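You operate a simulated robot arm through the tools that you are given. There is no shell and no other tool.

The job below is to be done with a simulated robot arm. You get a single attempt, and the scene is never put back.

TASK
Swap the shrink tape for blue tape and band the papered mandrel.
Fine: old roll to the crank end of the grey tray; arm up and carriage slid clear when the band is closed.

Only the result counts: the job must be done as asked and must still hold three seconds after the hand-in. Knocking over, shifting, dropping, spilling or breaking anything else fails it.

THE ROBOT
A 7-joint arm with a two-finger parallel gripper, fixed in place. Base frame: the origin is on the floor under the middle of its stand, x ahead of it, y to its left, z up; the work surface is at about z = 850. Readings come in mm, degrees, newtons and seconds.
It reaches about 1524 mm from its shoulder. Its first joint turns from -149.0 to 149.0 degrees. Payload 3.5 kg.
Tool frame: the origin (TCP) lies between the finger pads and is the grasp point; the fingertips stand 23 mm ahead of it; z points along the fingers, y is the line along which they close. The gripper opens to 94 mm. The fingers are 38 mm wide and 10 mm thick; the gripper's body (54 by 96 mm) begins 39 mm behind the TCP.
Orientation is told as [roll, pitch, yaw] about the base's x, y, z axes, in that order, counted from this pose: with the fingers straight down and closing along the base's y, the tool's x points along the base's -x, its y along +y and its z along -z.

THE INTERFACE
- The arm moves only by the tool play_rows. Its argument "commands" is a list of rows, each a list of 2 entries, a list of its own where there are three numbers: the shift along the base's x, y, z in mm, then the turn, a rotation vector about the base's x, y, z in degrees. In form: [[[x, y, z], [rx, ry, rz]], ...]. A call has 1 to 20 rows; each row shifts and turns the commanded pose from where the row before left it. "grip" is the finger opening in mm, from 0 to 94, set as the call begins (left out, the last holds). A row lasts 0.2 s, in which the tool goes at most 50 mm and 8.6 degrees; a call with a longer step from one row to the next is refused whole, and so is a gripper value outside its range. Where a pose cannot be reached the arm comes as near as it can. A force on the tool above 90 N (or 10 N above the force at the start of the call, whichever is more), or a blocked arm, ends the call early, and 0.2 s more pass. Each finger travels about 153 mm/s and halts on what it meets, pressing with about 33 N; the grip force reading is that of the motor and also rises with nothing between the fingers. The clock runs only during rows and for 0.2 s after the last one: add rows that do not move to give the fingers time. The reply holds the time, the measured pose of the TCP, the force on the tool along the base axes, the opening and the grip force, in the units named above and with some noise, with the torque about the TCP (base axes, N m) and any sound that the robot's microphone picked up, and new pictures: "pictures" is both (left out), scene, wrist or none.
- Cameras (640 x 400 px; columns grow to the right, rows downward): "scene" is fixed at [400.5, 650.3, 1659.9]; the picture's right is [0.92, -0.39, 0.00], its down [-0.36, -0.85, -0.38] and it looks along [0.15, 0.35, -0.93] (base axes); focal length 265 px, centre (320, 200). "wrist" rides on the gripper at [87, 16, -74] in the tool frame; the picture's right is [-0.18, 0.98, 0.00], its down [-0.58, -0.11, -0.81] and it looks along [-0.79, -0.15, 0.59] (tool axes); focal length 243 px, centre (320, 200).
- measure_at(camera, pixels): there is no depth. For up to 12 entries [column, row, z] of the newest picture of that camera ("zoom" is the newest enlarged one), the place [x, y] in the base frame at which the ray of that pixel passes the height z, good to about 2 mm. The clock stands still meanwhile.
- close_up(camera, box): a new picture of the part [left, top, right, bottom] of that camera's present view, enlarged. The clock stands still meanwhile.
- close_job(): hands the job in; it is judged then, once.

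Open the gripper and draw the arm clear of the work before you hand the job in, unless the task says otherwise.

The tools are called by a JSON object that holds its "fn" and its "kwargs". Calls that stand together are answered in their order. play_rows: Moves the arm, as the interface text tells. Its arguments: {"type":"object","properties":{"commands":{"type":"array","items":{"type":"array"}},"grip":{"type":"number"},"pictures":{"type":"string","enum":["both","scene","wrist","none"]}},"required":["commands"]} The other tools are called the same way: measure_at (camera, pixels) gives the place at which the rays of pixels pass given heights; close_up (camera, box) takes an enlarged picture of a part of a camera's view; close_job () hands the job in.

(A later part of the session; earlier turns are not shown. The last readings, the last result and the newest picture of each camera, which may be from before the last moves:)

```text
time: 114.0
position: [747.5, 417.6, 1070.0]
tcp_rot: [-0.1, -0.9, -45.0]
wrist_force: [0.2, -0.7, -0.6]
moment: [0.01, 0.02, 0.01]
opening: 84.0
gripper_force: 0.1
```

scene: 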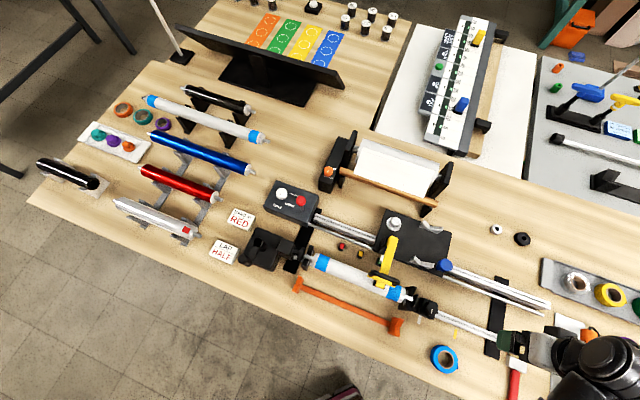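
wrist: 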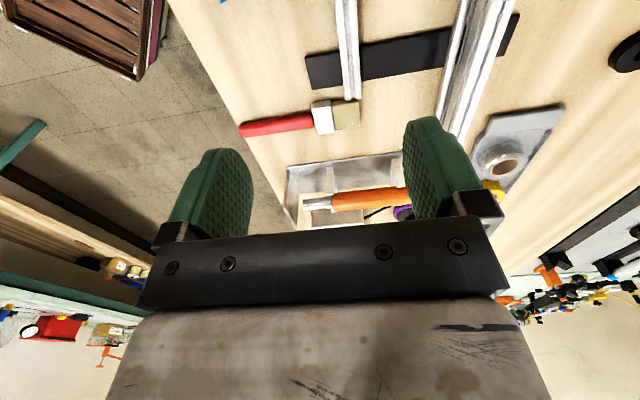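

Now I move back over the blue roll in steps, watching the force.

{"fn": "play_rows", "kwargs": {"commands": [[[-8, 0, 0], [0, 0, 0]], [[-14, -1, 0], [0, 0, 0]], [[-16, -1, 0], [0, 0, 0]], [[-12, -1, 0], [0, 0, 0]], [[0, 0, 0], [0, 0, 0]]], "pictures": "none"}}

{"fn": "play_rows", "kwargs": {"commands": [[[-8, -1, 0], [0, 0, 0]], [[-14, -1, 0], [0, 0, 0]], [[-14, -1, 0], [0, 0, 0]], [[-9.5, -1, 0], [0, 0, 0]], [[0, 0, 0], [0, 0, 0]]], "pictures": "wrist"}}

```text
time: 115.2
position: [699.2, 415.1, 1069.8]
tcp_rot: [-0.1, -0.9, -44.8]
wrist_force: [0.1, 0.0, 0.0]
moment: [-0.02, 0.03, 0.01]
opening: 84.0
gripper_force: 0.1
```

```text
time: 116.4
position: [651.9, 410.9, 1069.1]
tcp_rot: [-0.1, -1.0, -44.9]
wrist_force: [0.0, -0.5, 0.1]
moment: [-0.01, -0.01, -0.05]
opening: 84.0
gripper_force: 0.1
```

wrist: 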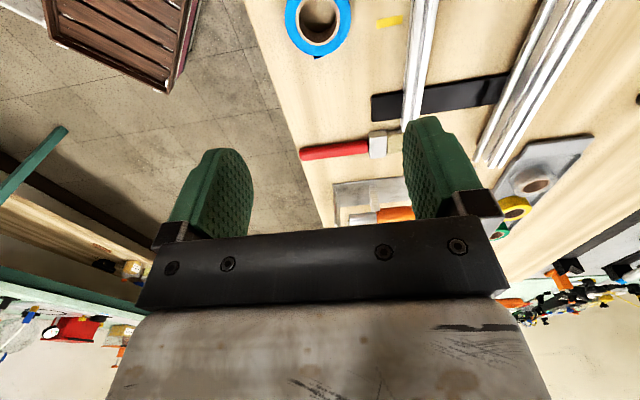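

No force in this orientation. I descend toward the blue roll, first to ~950.

{"fn": "play_rows", "kwargs": {"commands": [[[0, 0, -8], [0, 0, 0]], [[0, 0, -16], [0, 0, 0]], [[0, 0, -20], [0, 0, 0]], [[0, 0, -22], [0, 0, 0]], [[0, 0, -22], [0, 0, 0]], [[0, 0, -18], [0, 0, 0]], [[0, 0, -10], [0, 0, 0]], [[0, 0, -4], [0, 0, 0]], [[0, 0, 0], [0, 0, 0]]], "pictures": "wrist"}}

{"fn": "close_up", "kwargs": {"camera": "wrist", "box": [220, 20, 420, 145]}}

```text
time: 118.4
position: [653.8, 409.2, 949.6]
tcp_rot: [-0.1, -1.0, -44.9]
wrist_force: [0.1, 0.6, -0.6]
moment: [0.0, 0.04, 0.02]
opening: 84.1
gripper_force: 0.1
```

wrist: 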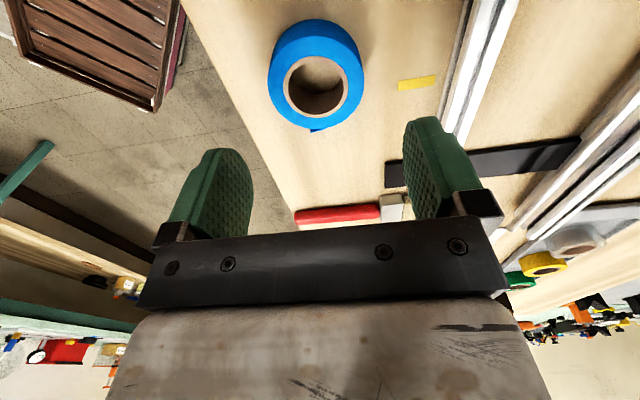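

```text
3.20 times, centred on (320, 82) of wrist
```

zoom: 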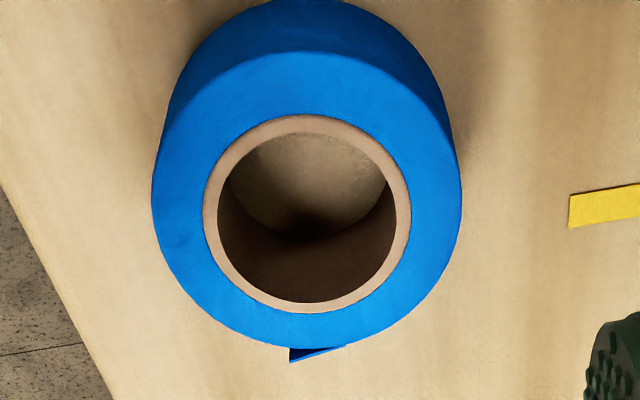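

I measure the blue roll's centre from here at its top height (~873).

{"fn": "measure_at", "kwargs": {"camera": "wrist", "pixels": [[315.9, 86, 873], [315.9, 86, 875], [268, 85, 873], [364, 85, 873]]}}

```text
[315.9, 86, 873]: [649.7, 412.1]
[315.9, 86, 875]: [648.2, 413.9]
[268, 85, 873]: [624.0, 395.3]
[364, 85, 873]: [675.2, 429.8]
```

I correct by (−2,+2) and lower to z≈880.

{"fn": "play_rows", "kwargs": {"commands": [[[-1, 1, -8], [0, 0, 0]], [[-1, 1, -15], [0, 0, 0]], [[0, 0, -18], [0, 0, 0]], [[0, 0, -15], [0, 0, 0]], [[0, 0, -8], [0, 0, 0]], [[0, 0, -4], [0, 0, 0]], [[0, 0, 0], [0, 0, 0]]], "pictures": "wrist"}}

```text
time: 120.0
position: [650.7, 412.4, 881.8]
tcp_rot: [-0.1, -1.0, -44.9]
wrist_force: [-0.3, 0.2, 0.1]
moment: [-0.02, -0.02, -0.01]
opening: 83.8
gripper_force: 0.0
```

wrist: 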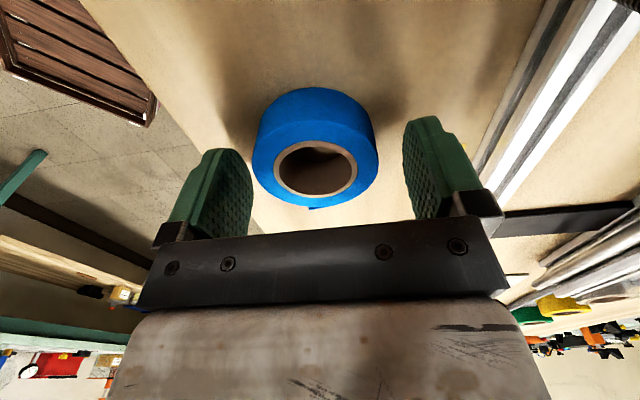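

The roll is ~2 mm toward −v; I nudge that way and close.

{"fn": "play_rows", "kwargs": {"commands": [[[-1.2, -1.2, -1.5], [0, 0, 0]], [[0, 0, 0], [0, 0, 0]]], "pictures": "none"}}

{"fn": "play_rows", "kwargs": {"commands": [[[0, 0, 0], [0, 0, 0]], [[0, 0, 0], [0, 0, 0]], [[0, 0, 0], [0, 0, 0]]], "grip": 40, "pictures": "none"}}

{"fn": "play_rows", "kwargs": {"commands": [[[0, 0, 4], [0, 0, 0]], [[0, 0, 10], [0, 0, 0]], [[0, 0, 15], [0, 0, 0]], [[0, 0, 15], [0, 0, 0]], [[0, 0, 6], [0, 0, 0]], [[0, 0, 0], [0, 0, 0]]], "pictures": "both"}}

```text
time: 120.6
position: [650.2, 411.9, 880.7]
tcp_rot: [0.0, -1.0, -44.9]
wrist_force: [0.3, 0.4, 0.6]
moment: [-0.01, -0.01, -0.01]
opening: 84.2
gripper_force: 0.0
```

```text
time: 121.4
position: [649.2, 412.5, 880.8]
tcp_rot: [-0.1, -1.0, -45.0]
wrist_force: [-0.6, -0.5, 0.7]
moment: [-0.01, -0.01, 0.02]
opening: 58.7
gripper_force: 33.2
```

```text
time: 122.8
position: [648.5, 411.6, 929.2]
tcp_rot: [-0.1, -1.0, -44.9]
wrist_force: [0.3, 0.3, -1.1]
moment: [0.02, 0.0, 0.0]
opening: 59.1
gripper_force: 32.8
```

scene: 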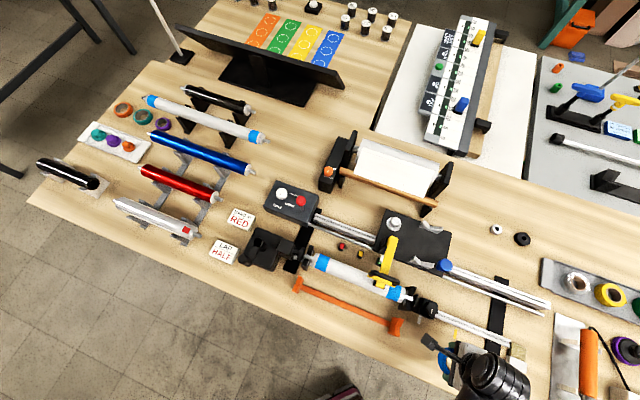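
wrist: 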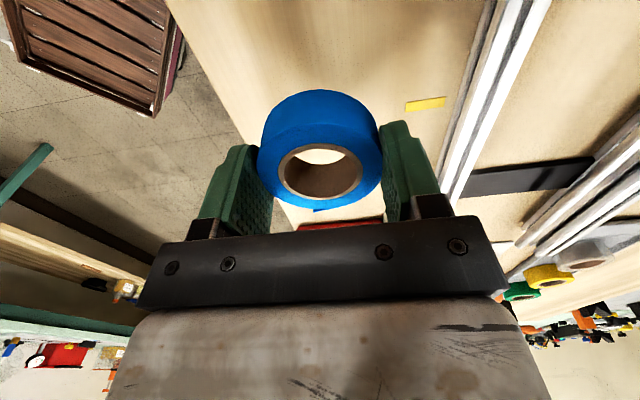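

Blue roll is held. I raise it and carry it toward the spindle, yawing to +45° on the way once far enough from the base.

{"fn": "play_rows", "kwargs": {"commands": [[[0, 0, 15], [0, 0, 0]], [[0, 0, 25], [0, 0, 0]], [[0, 0, 30], [0, 0, 0]], [[2, 5, 35], [0, 0, 0]], [[3, 15, 35], [0, 0, 0]], [[4, 20, 30], [0, 0, 0]], [[4, 24, 15], [0, 0, 0]], [[4, 26, 5], [0, 0, 0]], [[4, 26, 0], [0, 0, 0]], [[4, 26, 0], [0, 0, 0]], [[4, 26, 0], [0, 0, 0]], [[4, 26, 0], [0, 0, 0]], [[4, 26, 0], [0, 0, 0]], [[4, 26, 0], [0, 0, 0]], [[3, 20, 0], [0, 0, 0]], [[0, 10, 0], [0, 0, 0]], [[0, 0, 0], [0, 0, 0]]], "pictures": "none"}}

{"fn": "play_rows", "kwargs": {"commands": [[[0, 5, 0], [0, 0, 4]], [[0, 6, 0], [0, 0, 7]], [[0, 6, 0], [0, 0, 7]], [[0, 6, 0], [0, 0, 7]], [[0, 6, 0], [0, 0, 7]], [[0, 6, 0], [0, 0, 7]], [[0, 6, 0], [0, 0, 7]], [[0, 5, 0], [0, 0, 7]], [[0, 5, 0], [0, 0, 7]], [[0, 5, 0], [0, 0, 7]], [[0, 4, 0], [0, 0, 7]], [[0, 4, 0], [0, 0, 7]], [[0, 3, 0], [0, 0, 6]], [[0, 0, 0], [0, 0, 3]], [[0, 0, 0], [0, 0, 0]]], "pictures": "both"}}

```text
time: 126.4
position: [694.5, 690.8, 1118.7]
tcp_rot: [-0.2, -1.0, -44.9]
wrist_force: [0.6, 0.5, -0.6]
moment: [-0.03, -0.02, 0.02]
opening: 59.1
gripper_force: 33.1
```

```text
time: 129.6
position: [692.4, 754.4, 1120.2]
tcp_rot: [-0.1, -0.9, 45.1]
wrist_force: [-0.2, 0.3, 0.0]
moment: [0.0, -0.02, -0.03]
opening: 58.9
gripper_force: 33.2
```

scene: 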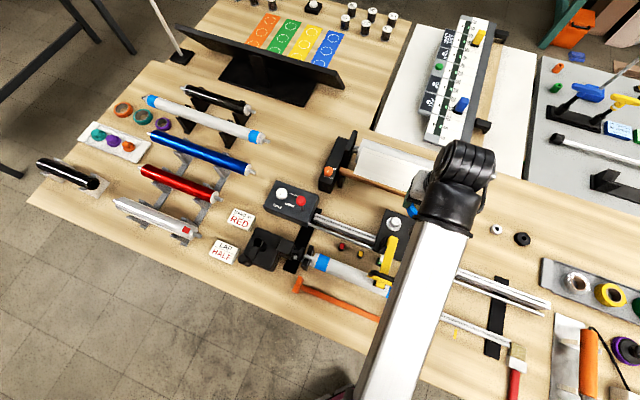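
wrist: 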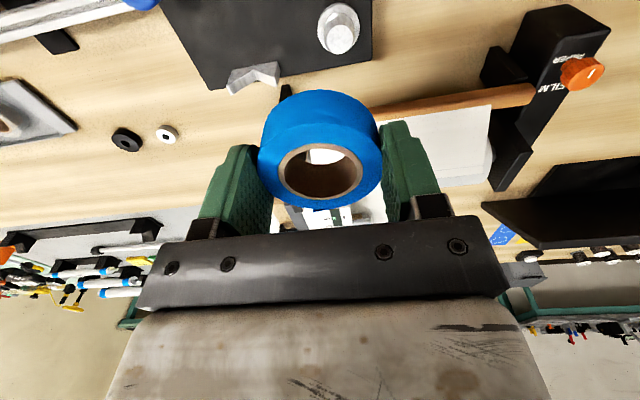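

The spindle is visible at (340,20) in the wrist view. I zoom and measure it for alignment.

{"fn": "close_up", "kwargs": {"camera": "wrist", "box": [300, 0, 380, 50]}}

{"fn": "close_up", "kwargs": {"camera": "scene", "box": [375, 205, 415, 235]}}

```text
8.00 times, centred on (340, 25) of wrist
```

zoom: 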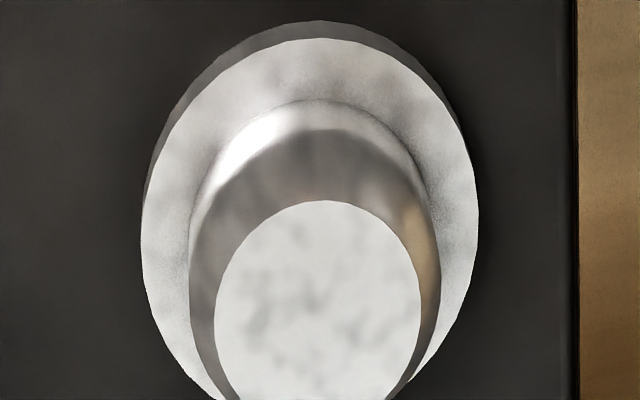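

```text
13.33 times, centred on (395, 220) of scene
```

zoom: 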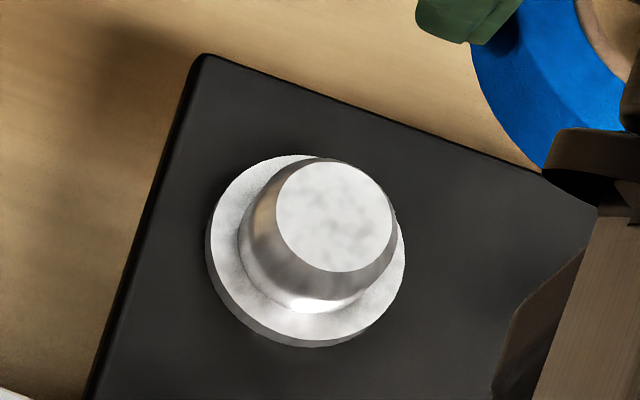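

The peg is tapered (narrow top ~25 mm, base ~34 mm) on a flange. I measure flange and peg-top centres.

{"fn": "measure_at", "kwargs": {"camera": "scene", "pixels": [[394.0, 223.4, 903], [396.1, 221.1, 920], [396.1, 221.1, 928], [396.1, 221.1, 935]]}}

{"fn": "measure_at", "kwargs": {"camera": "wrist", "pixels": [[339.8, 25.5, 903], [339.7, 38.5, 920], [339.7, 38.5, 928], [339.7, 38.5, 935]]}}

```text
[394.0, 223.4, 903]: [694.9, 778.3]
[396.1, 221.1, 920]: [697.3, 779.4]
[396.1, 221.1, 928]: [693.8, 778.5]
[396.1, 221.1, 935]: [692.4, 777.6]
```

```text
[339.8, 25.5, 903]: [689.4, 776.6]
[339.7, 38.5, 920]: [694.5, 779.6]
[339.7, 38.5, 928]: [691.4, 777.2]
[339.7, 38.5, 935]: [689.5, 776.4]
```

Spindle axis ≈ (693.5,778.3) and the roll is centred on the TCP. I move over it and descend to z≈980.

{"fn": "play_rows", "kwargs": {"commands": [[[0.3, 6, 0], [0, 0, 0]], [[0.4, 10, -5], [0, 0, 0]], [[0.4, 7, -15], [0, 0, 0]], [[0, 0.9, -25], [0, 0, 0]], [[0, 0, -28], [0, 0, 0]], [[0, 0, -28], [0, 0, 0]], [[0, 0, -22], [0, 0, 0]], [[0, 0, -12], [0, 0, 0]], [[0, 0, -5], [0, 0, 0]], [[0, 0, 0], [0, 0, 0]]], "pictures": "both"}}

{"fn": "close_up", "kwargs": {"camera": "wrist", "box": [220, 20, 420, 220]}}

```text
time: 131.8
position: [693.2, 777.5, 979.8]
tcp_rot: [-0.2, -0.9, 45.1]
wrist_force: [0.3, -0.5, 0.1]
moment: [0.02, 0.03, -0.01]
opening: 59.0
gripper_force: 32.8
```

scene: 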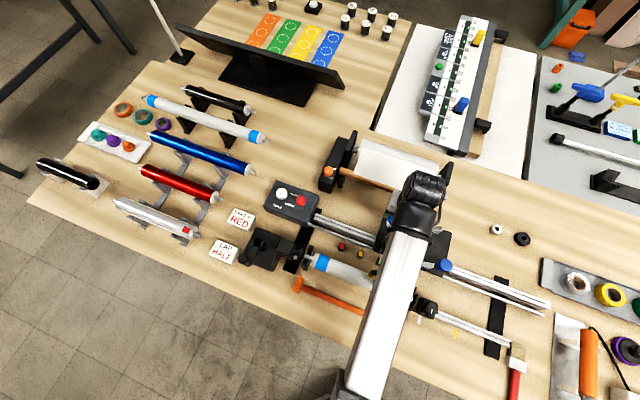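
wrist: 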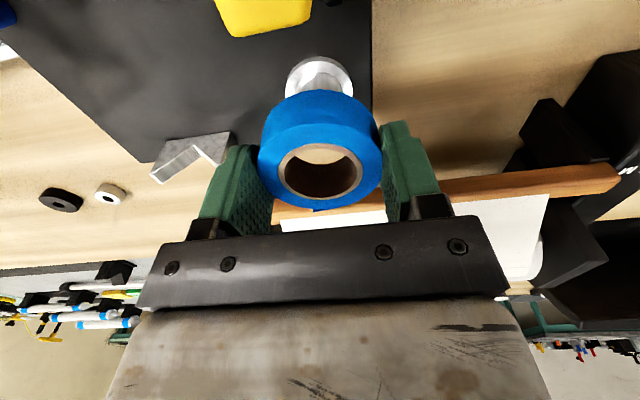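

```text
2.00 times, centred on (320, 120) of wrist
```

zoom: 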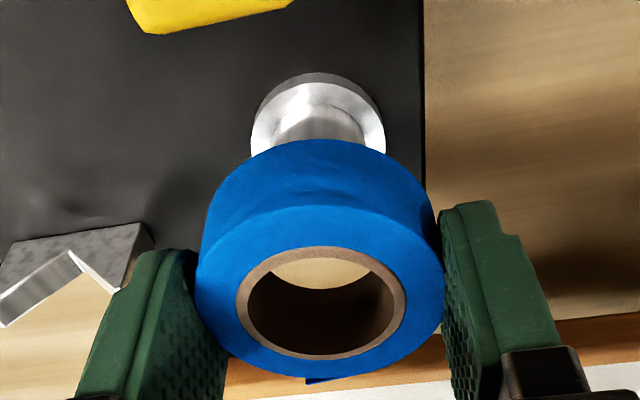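

Aligned over the peg. I continue down to z≈957, checking force and measured height.

{"fn": "play_rows", "kwargs": {"commands": [[[0.1, 0.4, -5], [0, 0, 0]], [[0.1, 0.4, -7], [0, 0, 0]], [[0, 0, -6], [0, 0, 0]], [[0, 0, -4], [0, 0, 0]], [[0, 0, 0], [0, 0, 0]]], "pictures": "none"}}

{"fn": "play_rows", "kwargs": {"commands": [[[0, 0, -3], [0, 0, 0]], [[0, 0, -3], [0, 0, 0]], [[0, 0, 0], [0, 0, 0]]], "pictures": "wrist"}}

```text
time: 133.0
position: [693.7, 780.8, 957.9]
tcp_rot: [-0.1, -1.0, 45.1]
wrist_force: [0.0, 0.5, 0.2]
moment: [-0.04, 0.0, 0.0]
opening: 58.8
gripper_force: 33.1
```

```text
time: 133.8
position: [693.7, 779.1, 952.2]
tcp_rot: [-0.1, -0.9, 45.2]
wrist_force: [-4.3, -3.6, 1.3]
moment: [-0.13, 0.1, -0.02]
opening: 58.5
gripper_force: 33.3
```

wrist: 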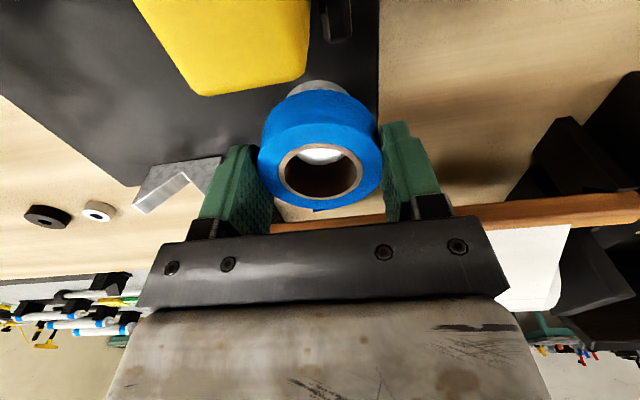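

The peg touches the core's −v side (−5.6 N along v), so I shift 2 mm toward −v and continue.

{"fn": "play_rows", "kwargs": {"commands": [[[-0.7, -0.7, 0], [0, 0, 0]], [[-0.7, -0.7, 0], [0, 0, 0]], [[0, 0, 0], [0, 0, 0]]], "pictures": "none"}}

{"fn": "play_rows", "kwargs": {"commands": [[[0, 0, -2], [0, 0, 0]], [[0, 0, -2], [0, 0, 0]], [[0, 0, 0], [0, 0, 0]]], "pictures": "wrist"}}

```text
time: 134.6
position: [692.4, 777.8, 952.1]
tcp_rot: [-0.2, -0.9, 45.1]
wrist_force: [0.0, 0.1, -0.5]
moment: [0.0, -0.02, 0.02]
opening: 58.6
gripper_force: 32.9
```

```text
time: 135.4
position: [692.8, 777.5, 947.9]
tcp_rot: [-0.1, -0.9, 45.2]
wrist_force: [0.1, 0.8, -0.3]
moment: [0.02, -0.02, 0.0]
opening: 58.7
gripper_force: 33.0
```

wrist: 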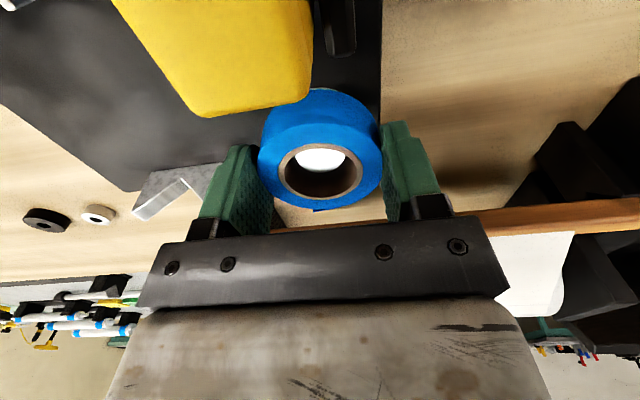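

Free again at 948. I continue down in 2 mm steps.

{"fn": "play_rows", "kwargs": {"commands": [[[0, 0, -2], [0, 0, 0]], [[0, 0, -2], [0, 0, 0]], [[0, 0, 0], [0, 0, 0]]], "pictures": "none"}}

{"fn": "play_rows", "kwargs": {"commands": [[[0, 0, -2], [0, 0, 0]], [[0, 0, -1.5], [0, 0, 0]], [[0, 0, 0], [0, 0, 0]]], "pictures": "none"}}

{"fn": "play_rows", "kwargs": {"commands": [[[0, 0, -1.5], [0, 0, 0]], [[0, 0, 0], [0, 0, 0]]], "pictures": "wrist"}}

```text
time: 136.2
position: [693.0, 777.7, 942.9]
tcp_rot: [0.0, -1.0, 45.1]
wrist_force: [-0.2, -0.3, -0.8]
moment: [-0.03, -0.02, -0.03]
opening: 58.5
gripper_force: 33.0
```

```text
time: 137.0
position: [692.8, 777.8, 939.2]
tcp_rot: [-0.1, -1.0, 45.1]
wrist_force: [-0.6, -1.4, 6.9]
moment: [0.01, 0.04, 0.02]
opening: 59.1
gripper_force: 33.0
```

```text
time: 137.6
position: [692.3, 777.4, 940.0]
tcp_rot: [-0.1, -1.1, 45.1]
wrist_force: [-1.9, -0.2, 26.6]
moment: [-0.02, 0.01, -0.01]
opening: 58.8
gripper_force: 32.8
```

wrist: 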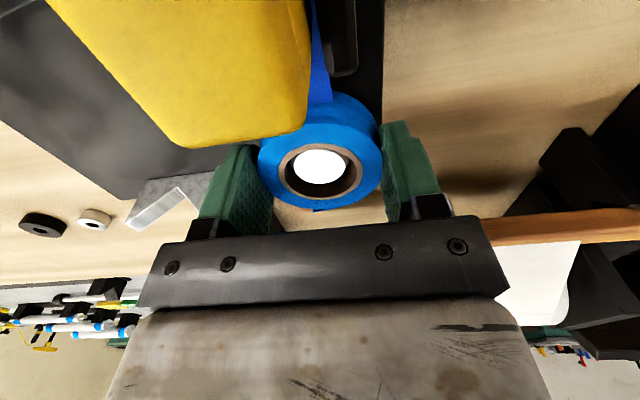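

The roll seats at z≈939.5 and a blue strip now runs from it toward the arm at (320,60) – it is loaded. I ease up slightly, open to 74 and withdraw upward.

{"fn": "play_rows", "kwargs": {"commands": [[[0, 0, 2], [0, 0, 0]], [[0, 0, 0], [0, 0, 0]]], "pictures": "none"}}

{"fn": "play_rows", "kwargs": {"commands": [[[0, 0, 0], [0, 0, 0]], [[0, 0, 0], [0, 0, 0]]], "grip": 76, "pictures": "none"}}

{"fn": "play_rows", "kwargs": {"commands": [[[0, 0, 5], [0, 0, 0]], [[0, 0, 12], [0, 0, 0]], [[0, 0, 20], [0, 0, 0]], [[0, 0, 28], [0, 0, 0]], [[0, 0, 30], [0, 0, 0]], [[0, 0, 30], [0, 0, 0]], [[0, 0, 30], [0, 0, 0]], [[0, 0, 20], [0, 0, 0]], [[0, 0, 10], [0, 0, 0]], [[0, 0, 0], [0, 0, 0]]], "pictures": "both"}}

```text
time: 138.2
position: [691.5, 776.8, 939.8]
tcp_rot: [-0.1, -0.8, 45.1]
wrist_force: [-2.2, 0.2, 7.1]
moment: [0.02, 0.08, -0.01]
opening: 58.7
gripper_force: 33.2
```

```text
time: 138.8
position: [693.0, 777.5, 940.0]
tcp_rot: [-0.1, -0.8, 45.2]
wrist_force: [0.7, 0.1, -0.1]
moment: [-0.02, -0.03, -0.02]
opening: 76.0
gripper_force: 0.0
```

```text
time: 141.0
position: [692.9, 779.2, 1125.1]
tcp_rot: [-0.1, -0.9, 45.1]
wrist_force: [-0.6, -0.7, 0.5]
moment: [-0.02, 0.0, -0.02]
opening: 76.0
gripper_force: 0.1
```

scene: 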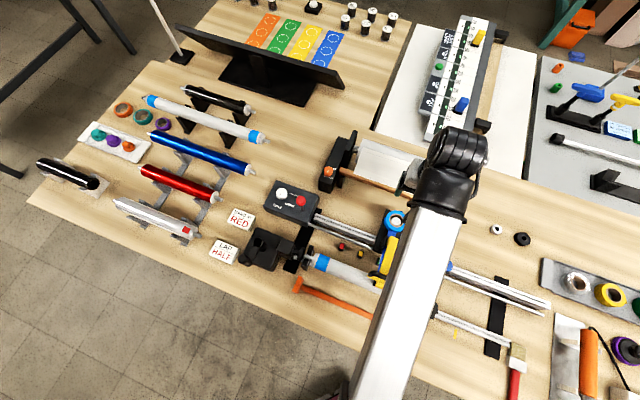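
wrist: 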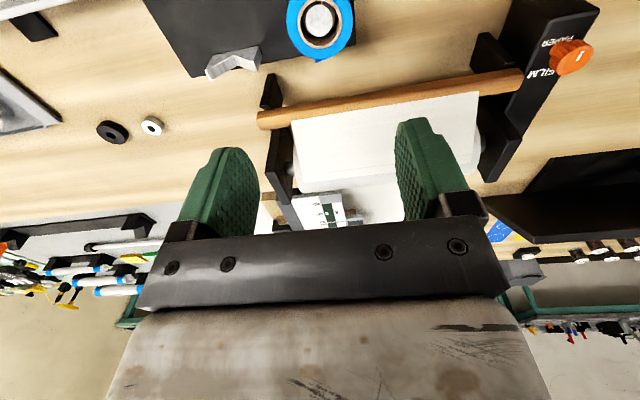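

Blue roll is on the spindle. Next I return to the bail, grip it, and raise the arm so the carriage can be slid to red.

{"fn": "play_rows", "kwargs": {"commands": [[[-3, -3, 3], [0, 0, -3]], [[-6, -6, 3], [0, 0, -6]], [[-9, -9, 3], [0, 0, -7]], [[-10, -10, 0], [0, 0, -7]], [[-10, -10, 0], [0, 0, -7]], [[-10, -10, 0], [0, 0, -7]], [[-10, -10, 0], [0, 0, -7]], [[-10, -10, 0], [0, 0, -7]], [[-10, -10, 0], [0, 0, -7]], [[-10, -10, 0], [0, 0, -7]], [[-10, -10, 0], [0, 0, -7]], [[-10, -10, 0], [0, 0, -7]], [[-9, -9, 0], [0, 0, -6]], [[-7, -7, 0], [0, 0, -4]], [[-4, -3, 0], [0, 0, -0.6]], [[0, 0, 0], [0, 0, 0]]], "grip": 50, "pictures": "wrist"}}

{"fn": "close_up", "kwargs": {"camera": "wrist", "box": [200, 0, 440, 150]}}

```text
time: 144.4
position: [565.8, 652.0, 1134.0]
tcp_rot: [-0.1, -1.0, -44.6]
wrist_force: [0.1, -0.1, 0.2]
moment: [0.01, 0.01, 0.04]
opening: 50.3
gripper_force: 0.0
```

wrist: 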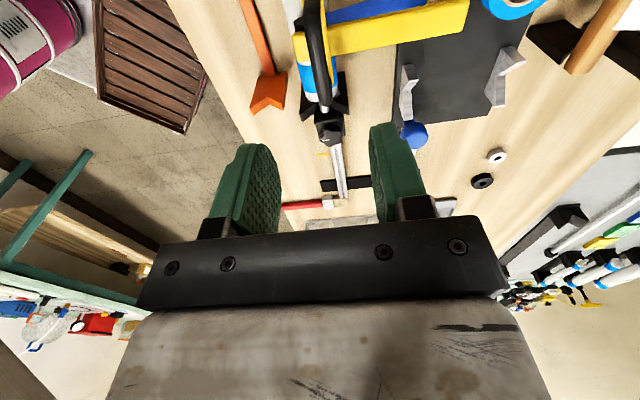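

```text
2.67 times, centred on (320, 75) of wrist
```

zoom: 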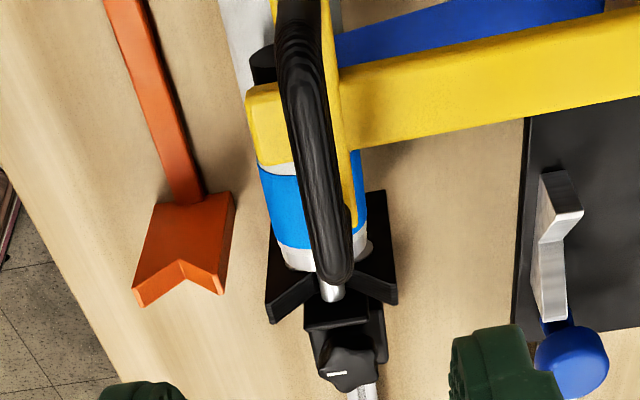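

The blue strip now runs along the arm. The bar lies straight below; I descend and grip it.

{"fn": "play_rows", "kwargs": {"commands": [[[0, 0, -8], [0, 0, 0]], [[0, 0, -18], [0, 0, 0]], [[0, 0, -24], [0, 0, 0]], [[0, 0, -26], [0, 0, 0]], [[0, 0, -20], [0, 0, 0]], [[0, 0, -12], [0, 0, 0]], [[0, 0, -6], [0, 0, 0]], [[0, 0, 0], [0, 0, 0]]], "pictures": "none"}}

{"fn": "play_rows", "kwargs": {"commands": [[[0, 0, 0], [0, 0, 0]], [[0, 0, 0], [0, 0, 0]], [[0, 0, 0], [0, 0, 0]]], "grip": 0, "pictures": "wrist"}}

```text
time: 146.2
position: [565.3, 650.1, 1019.3]
tcp_rot: [-0.2, -1.1, -44.5]
wrist_force: [0.4, -1.1, -0.5]
moment: [-0.03, -0.01, 0.01]
opening: 50.2
gripper_force: 0.0
```

```text
time: 147.0
position: [565.6, 650.9, 1018.8]
tcp_rot: [0.0, -0.9, -44.7]
wrist_force: [1.5, 2.1, -2.5]
moment: [0.03, 0.07, -0.87]
opening: 11.3
gripper_force: 45.5
```

wrist: 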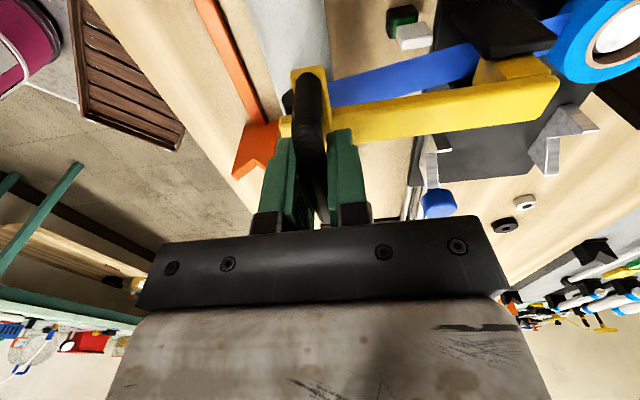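

Gripped. I lift the arm about 15° along its arc so the roller clears the mandrel.

{"fn": "play_rows", "kwargs": {"commands": [[[2.4, 2.4, 4.3], [0, 0, 0]], [[2.4, 2.4, 4.3], [0, 0, 0]], [[2.6, 2.65, 4.1], [0, 0, 0]], [[2.6, 2.65, 4.0], [0, 0, 0]], [[2.9, 2.9, 3.7], [0, 0, 0]], [[2.9, 2.9, 3.6], [0, 0, 0]], [[0, 0, 0], [0, 0, 0]]], "pictures": "wrist"}}

```text
time: 148.6
position: [580.4, 666.4, 1045.0]
tcp_rot: [-0.2, -0.9, -44.5]
wrist_force: [-8.5, -4.6, 9.4]
moment: [-0.25, -0.14, -1.47]
opening: 11.2
gripper_force: 44.2
```

wrist: 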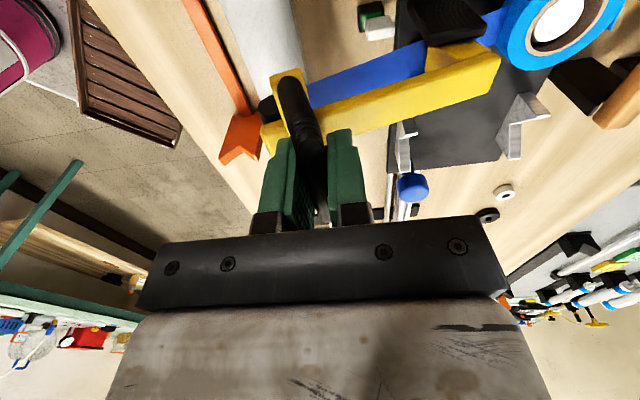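

Now I test whether the carriage slides: a gentle 8 mm pull along −u through the bail, checking force.

{"fn": "play_rows", "kwargs": {"commands": [[[-2.85, 2.8, 0], [0, 0, 0]], [[-2.85, 2.8, 0], [0, 0, 0]], [[0, 0, 0], [0, 0, 0]]], "pictures": "wrist"}}

```text
time: 149.4
position: [575.0, 672.0, 1044.7]
tcp_rot: [-0.1, -1.0, -44.6]
wrist_force: [-6.4, -11.0, 15.1]
moment: [0.06, 0.03, -1.49]
opening: 11.2
gripper_force: 44.8
```

wrist: 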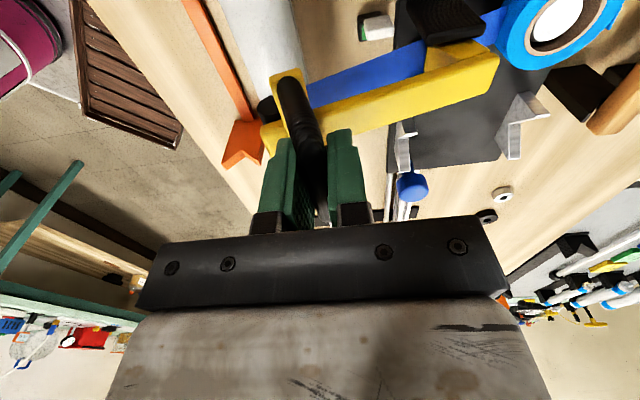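

The carriage slides (≈6 N). I measure the station blocks and pointer precisely from the scene view to compute the travel.

{"fn": "measure_at", "kwargs": {"camera": "scene", "pixels": [[341.95, 246.3, 865], [360.85, 253.8, 865], [379.3, 262.1, 865], [382.1, 257.4, 875], [380.2, 263.3, 875]]}}

{"fn": "close_up", "kwargs": {"camera": "wrist", "box": [330, 0, 450, 60]}}

```text
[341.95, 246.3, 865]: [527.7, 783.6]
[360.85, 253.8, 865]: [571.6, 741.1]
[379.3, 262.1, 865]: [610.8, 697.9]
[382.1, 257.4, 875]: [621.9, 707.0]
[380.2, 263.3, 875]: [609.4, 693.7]
```

```text
5.33 times, centred on (390, 30) of wrist
```

zoom: 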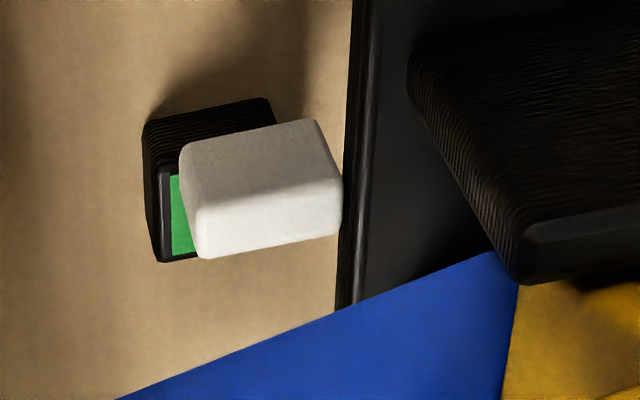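

Stations are 60 mm apart (red −174, yellow −113, green −55 in s). I drag the carriage another 100 mm toward red.

{"fn": "play_rows", "kwargs": {"commands": [[[-2.8, 2.8, 0], [0, 0, 0]], [[-5, 4.9, 0], [0, 0, 0]], [[-5.7, 5.6, 0], [0, 0, 0]], [[-5.7, 5.6, 0], [0, 0, 0]], [[-5.7, 5.6, 0], [0, 0, 0]], [[-5.7, 5.6, 0], [0, 0, 0]], [[-5.7, 5.6, 0], [0, 0, 0]], [[-5.7, 5.6, 0], [0, 0, 0]], [[-5.7, 5.6, 0], [0, 0, 0]], [[-5.7, 5.6, 0], [0, 0, 0]], [[-5.7, 5.6, 0], [0, 0, 0]], [[-5.7, 5.6, 0], [0, 0, 0]], [[-4.3, 4.2, 0], [0, 0, 0]], [[-2.1, 2.1, 0], [0, 0, 0]], [[0, 0, 0], [0, 0, 0]]], "pictures": "both"}}

{"fn": "close_up", "kwargs": {"camera": "scene", "box": [300, 205, 420, 280]}}

{"fn": "close_up", "kwargs": {"camera": "wrist", "box": [330, 0, 450, 60]}}

```text
time: 152.6
position: [502.5, 742.0, 1043.7]
tcp_rot: [-0.1, -1.1, -44.5]
wrist_force: [8.7, 6.5, -10.7]
moment: [0.15, 0.1, -1.51]
opening: 11.4
gripper_force: 44.8
```

scene: 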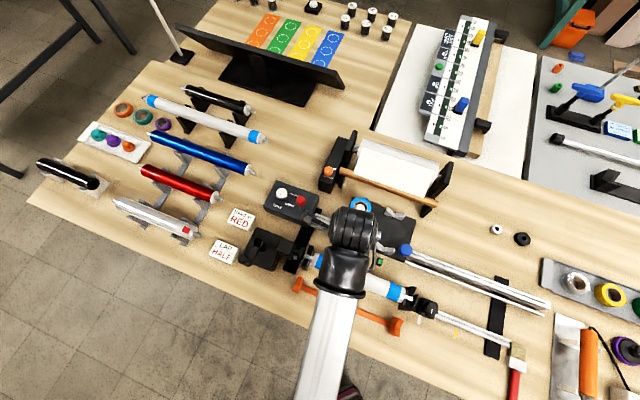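
wrist: 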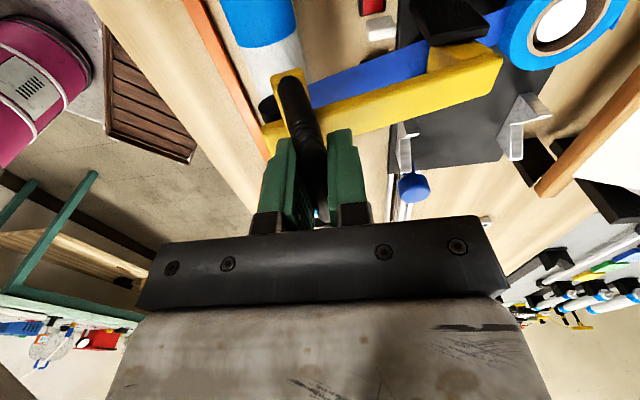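

```text
5.33 times, centred on (360, 242) of scene
```

zoom: 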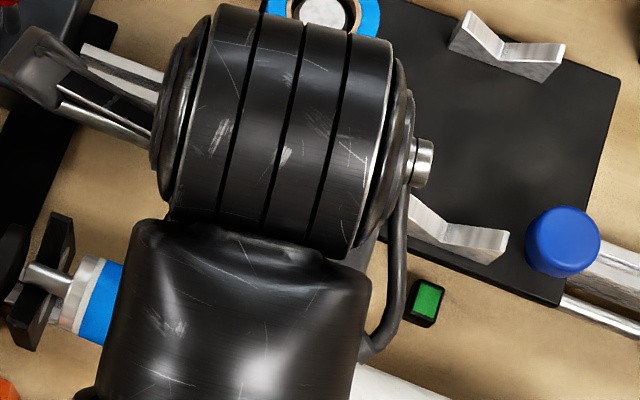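

```text
5.33 times, centred on (390, 30) of wrist
```

zoom: 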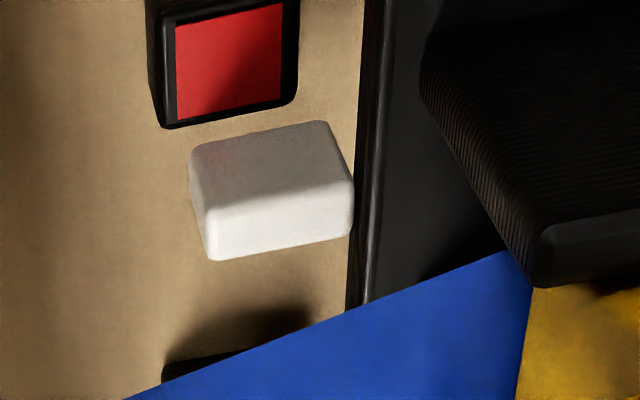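

Pointer is close to red now. I measure both in the wrist view to compute the remaining travel.

{"fn": "measure_at", "kwargs": {"camera": "wrist", "pixels": [[372.7, 3.7, 862], [372.7, 3.7, 868], [382.5, 35.5, 872], [382.5, 35.5, 880], [382.5, 35.5, 888], [380, 23, 868]]}}

```text
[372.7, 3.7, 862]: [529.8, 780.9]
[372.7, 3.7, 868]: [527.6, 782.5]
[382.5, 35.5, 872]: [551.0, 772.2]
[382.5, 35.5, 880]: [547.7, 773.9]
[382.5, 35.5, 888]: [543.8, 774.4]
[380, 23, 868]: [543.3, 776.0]
```

Remaining travel is ≈11.4 mm. I move that and compare the pointer/red view with the original pointer/green view.

{"fn": "play_rows", "kwargs": {"commands": [[[-2.8, 2.7, 0], [0, 0, 0]], [[-2.9, 2.9, 0], [0, 0, 0]], [[-2.4, 2.4, 0], [0, 0, 0]], [[0, 0, 0], [0, 0, 0]], [[0, 0, 0], [0, 0, 0]]], "pictures": "both"}}

{"fn": "close_up", "kwargs": {"camera": "wrist", "box": [330, 0, 450, 60]}}

{"fn": "close_up", "kwargs": {"camera": "scene", "box": [300, 205, 420, 280]}}

```text
time: 153.8
position: [495.9, 750.3, 1044.2]
tcp_rot: [-0.2, -1.0, -44.6]
wrist_force: [14.0, 9.8, -20.0]
moment: [-0.24, -0.13, -1.49]
opening: 11.6
gripper_force: 45.0
```

scene: 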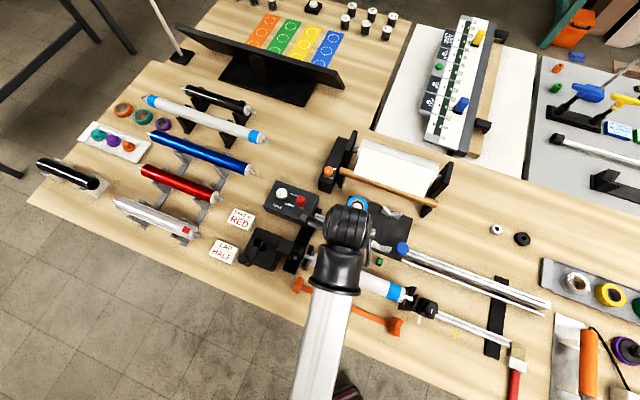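
wrist: 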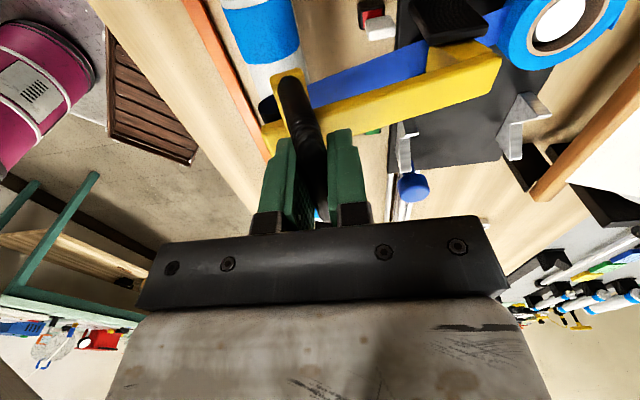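

```text
5.33 times, centred on (390, 30) of wrist
```

zoom: 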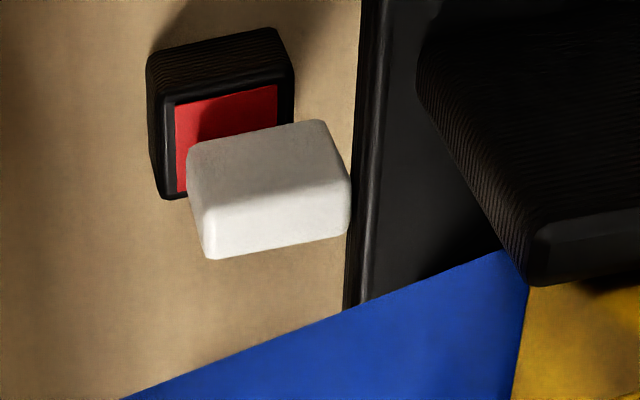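

```text
5.33 times, centred on (360, 242) of scene
```

zoom: 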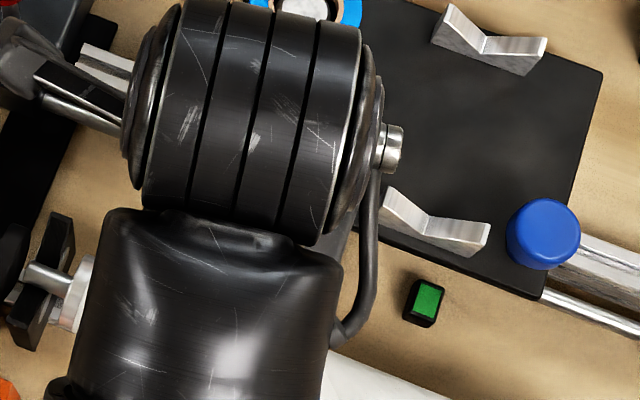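

Comparison with the earlier view suggests ~1.4 mm remain. I nudge that amount, then I'll verify from the scene view with the arm away.

{"fn": "play_rows", "kwargs": {"commands": [[[-0.95, 0.95, 0], [0, 0, 0]], [[0, 0, 0], [0, 0, 0]]], "pictures": "wrist"}}

{"fn": "close_up", "kwargs": {"camera": "wrist", "box": [330, 0, 450, 60]}}

```text
time: 154.4
position: [494.7, 750.8, 1044.2]
tcp_rot: [-0.2, -1.0, -44.6]
wrist_force: [9.8, 7.0, -14.4]
moment: [-0.18, -0.15, -1.5]
opening: 11.4
gripper_force: 45.8
```

wrist: 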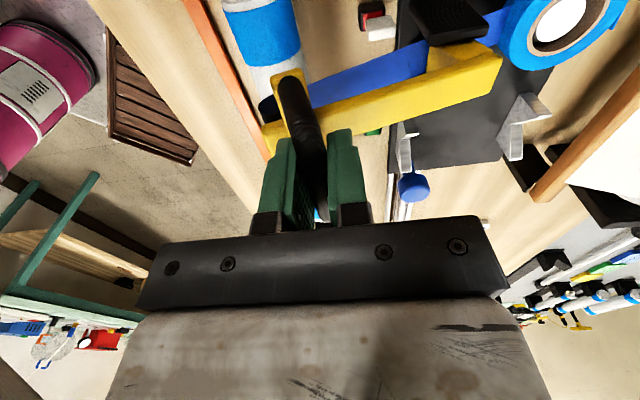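

```text
5.33 times, centred on (390, 30) of wrist
```

zoom: 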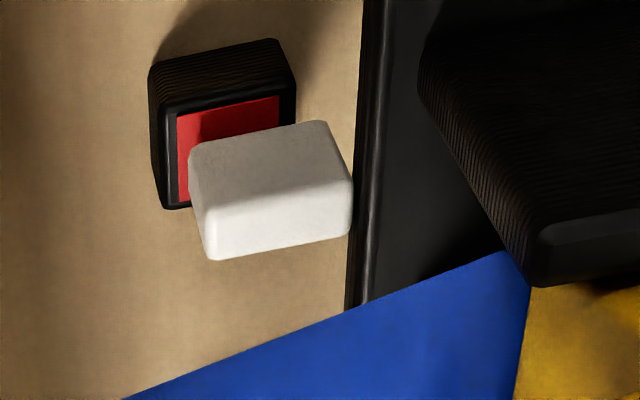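

Aligned within about a millimetre. Now I lower the arm along its arc onto the mandrel at red.

{"fn": "play_rows", "kwargs": {"commands": [[[-2.1, -2.2, -4.8], [0, 0, 0]], [[-2.15, -2.2, -4.8], [0, 0, 0]], [[-2.6, -2.7, -4.1], [0, 0, 0]], [[-2.65, -2.65, -4.0], [0, 0, 0]], [[-1.9, -1.95, -3.4], [0, 0, 0]], [[-1.9, -1.9, -3.4], [0, 0, 0]], [[0, 0, 0], [0, 0, 0]]], "pictures": "none"}}

{"fn": "play_rows", "kwargs": {"commands": [[[-0.9, -0.9, -1.8], [0, 0, 0]], [[-0.9, -0.9, -1.8], [0, 0, 0]], [[0, 0, 0], [0, 0, 0]]], "pictures": "wrist"}}

```text
time: 156.0
position: [479.4, 736.8, 1019.4]
tcp_rot: [-0.1, -1.1, -44.6]
wrist_force: [-4.3, -8.2, 6.4]
moment: [0.07, 0.04, -1.01]
opening: 11.2
gripper_force: 45.1
```

```text
time: 156.8
position: [478.9, 735.9, 1018.4]
tcp_rot: [0.0, -0.9, -44.5]
wrist_force: [-6.4, 0.2, 34.6]
moment: [-0.42, -0.34, -0.98]
opening: 11.4
gripper_force: 44.7
```

wrist: 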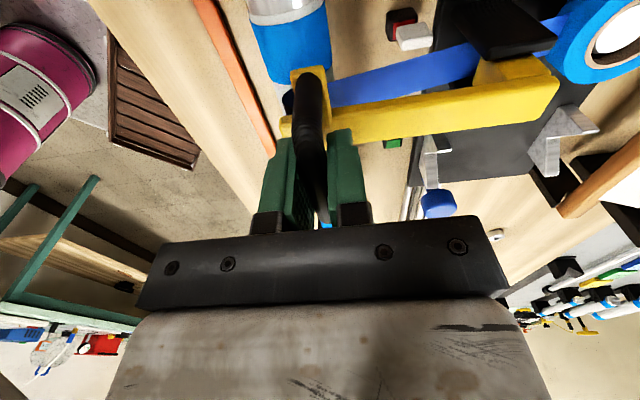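

The arm is down on the mandrel (34 N contact). I ease off, release and rise to view the result.

{"fn": "play_rows", "kwargs": {"commands": [[[0, 0, 1.5], [0, 0, 0]], [[0, 0, 0], [0, 0, 0]]], "pictures": "none"}}

{"fn": "play_rows", "kwargs": {"commands": [[[0, 0, 0], [0, 0, 0]], [[0, 0, 0], [0, 0, 0]], [[0, 0, 6], [0, 0, 0]], [[0, 0, 15], [0, 0, 0]], [[0, 0, 22], [0, 0, 0]], [[0, 0, 25], [0, 0, 0]], [[0, 0, 25], [0, 0, 0]], [[0, 0, 15], [0, 0, 0]], [[0, 0, 6], [0, 0, 0]], [[0, 0, 0], [0, 0, 0]]], "grip": 50, "pictures": "wrist"}}

{"fn": "close_up", "kwargs": {"camera": "wrist", "box": [200, 0, 440, 150]}}

```text
time: 157.4
position: [480.8, 736.0, 1017.7]
tcp_rot: [0.0, -0.9, -44.5]
wrist_force: [-7.5, 2.3, 29.9]
moment: [0.15, 0.17, -1.0]
opening: 11.2
gripper_force: 45.1
```

```text
time: 159.6
position: [479.3, 736.2, 1132.3]
tcp_rot: [0.0, -0.9, -44.5]
wrist_force: [-0.4, -0.5, -0.8]
moment: [-0.01, 0.02, 0.01]
opening: 49.9
gripper_force: 0.1
```

wrist: 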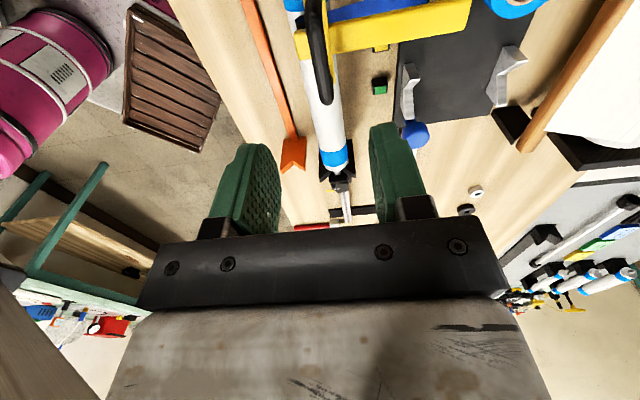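

```text
2.67 times, centred on (320, 75) of wrist
```

zoom: 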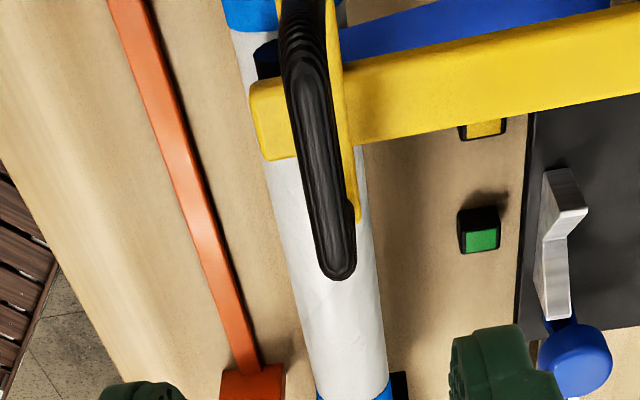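

Arm rests on the mandrel at red. I head toward the crank grip and look closely for direction marks before turning.

{"fn": "play_rows", "kwargs": {"commands": [[[-6, 3, 2], [0, 0, 0]], [[-14, 6, 2], [0, 0, 0]], [[-20, 9, 0], [0, 0, 0]], [[-24, 10, 0], [0, 0, 0]], [[-24, 10, 0], [0, 0, 0]], [[-24, 11, 0], [0, 0, 0]], [[-24, 11, 0], [0, 0, 0]], [[-22, 10, 0], [0, 0, 0]], [[-18, 8, 0], [0, 0, 0]], [[-12, 6, 0], [0, 0, 0]], [[-6, 3, 0], [0, 0, 0]], [[0, 0, 0], [0, 0, 0]]], "grip": 60, "pictures": "both"}}

{"fn": "close_up", "kwargs": {"camera": "scene", "box": [300, 200, 430, 300]}}

{"fn": "close_up", "kwargs": {"camera": "wrist", "box": [220, 0, 400, 115]}}

```text
time: 162.2
position: [285.5, 819.7, 1135.6]
tcp_rot: [-0.1, -1.0, -44.6]
wrist_force: [-0.6, 0.2, -0.4]
moment: [0.01, -0.03, -0.03]
opening: 60.2
gripper_force: 0.0
```

scene: 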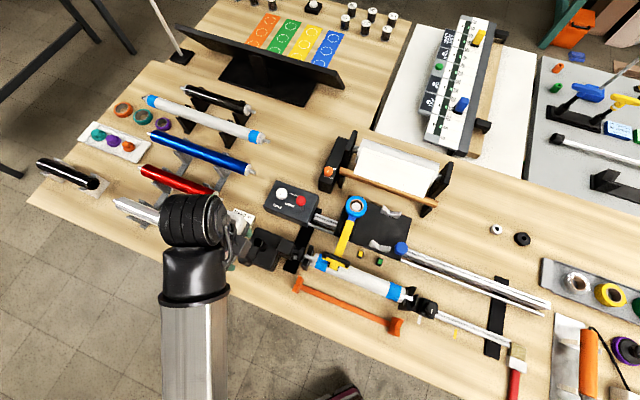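
wrist: 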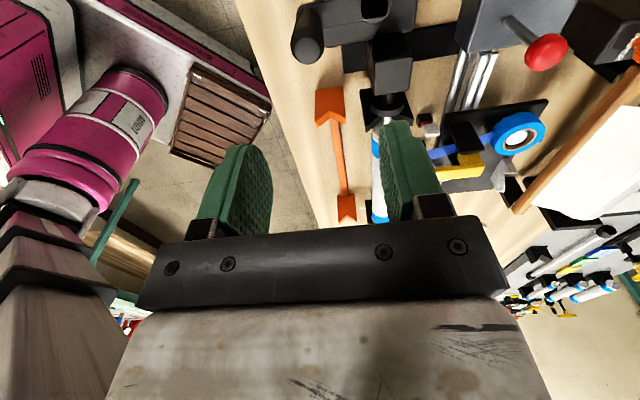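

```text
4.00 times, centred on (365, 250) of scene
```

zoom: 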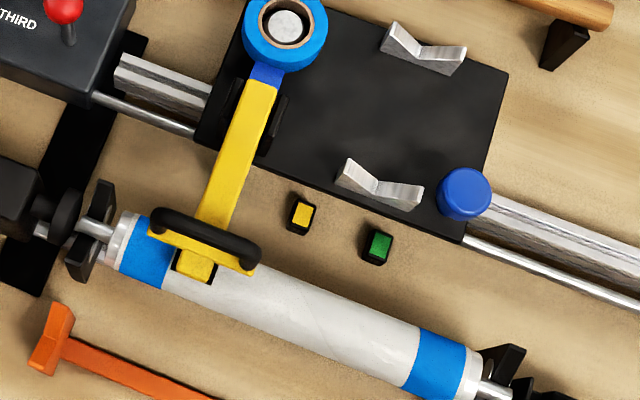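

```text
3.48 times, centred on (310, 58) of wrist
```

zoom: 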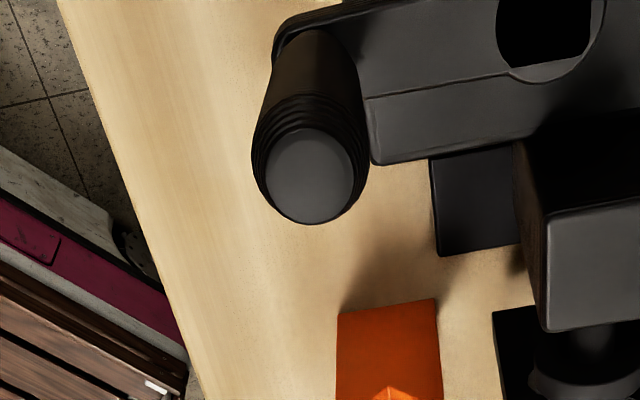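

Scene view shows the arm on the mandrel at red with blue tape threaded. I measure the crank grip's top centre for gripping.

{"fn": "measure_at", "kwargs": {"camera": "wrist", "pixels": [[307.1, 50.8, 1015], [307.1, 50.8, 1021], [307.1, 50.8, 1026], [292.5, 50, 1021], [323, 50, 1021]]}}

{"fn": "measure_at", "kwargs": {"camera": "scene", "pixels": [[243.8, 258.3, 1015], [243.8, 258.3, 1021], [243.8, 258.3, 1026], [258, 242.1, 965]]}}

```text
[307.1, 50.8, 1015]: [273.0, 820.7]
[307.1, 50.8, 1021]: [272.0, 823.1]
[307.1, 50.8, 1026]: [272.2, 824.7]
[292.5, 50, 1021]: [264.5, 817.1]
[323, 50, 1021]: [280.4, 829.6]
```

```text
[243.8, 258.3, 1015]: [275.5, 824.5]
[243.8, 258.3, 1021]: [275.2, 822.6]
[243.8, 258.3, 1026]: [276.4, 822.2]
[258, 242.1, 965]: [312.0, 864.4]
```

Grip top centre ≈ (274,823,1020). I move above and descend with the fingers open around it.

{"fn": "play_rows", "kwargs": {"commands": [[[-4, 1.2, -8], [0, 0, 0]], [[-5, 1.5, -18], [0, 0, 0]], [[-2.5, 0.6, -24], [0, 0, 0]], [[0, 0, -24], [0, 0, 0]], [[0, 0, -14], [0, 0, 0]], [[0, 0, -6], [0, 0, 0]], [[0, 0, 0], [0, 0, 0]]], "pictures": "wrist"}}

{"fn": "close_up", "kwargs": {"camera": "wrist", "box": [200, 40, 440, 190]}}

```text
time: 163.8
position: [273.4, 824.1, 1041.0]
tcp_rot: [-0.1, -1.1, -44.5]
wrist_force: [-0.8, 0.7, -0.3]
moment: [-0.02, -0.04, -0.03]
opening: 59.8
gripper_force: 0.1
```

wrist: 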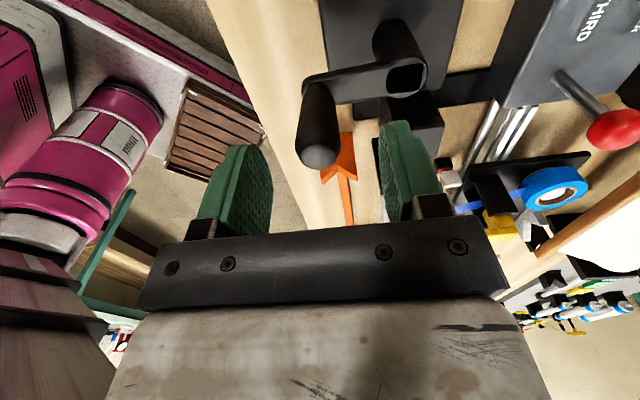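

```text
2.67 times, centred on (320, 115) of wrist
```

zoom: 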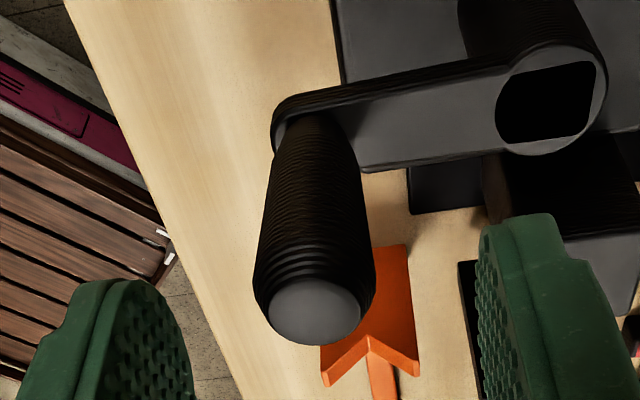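

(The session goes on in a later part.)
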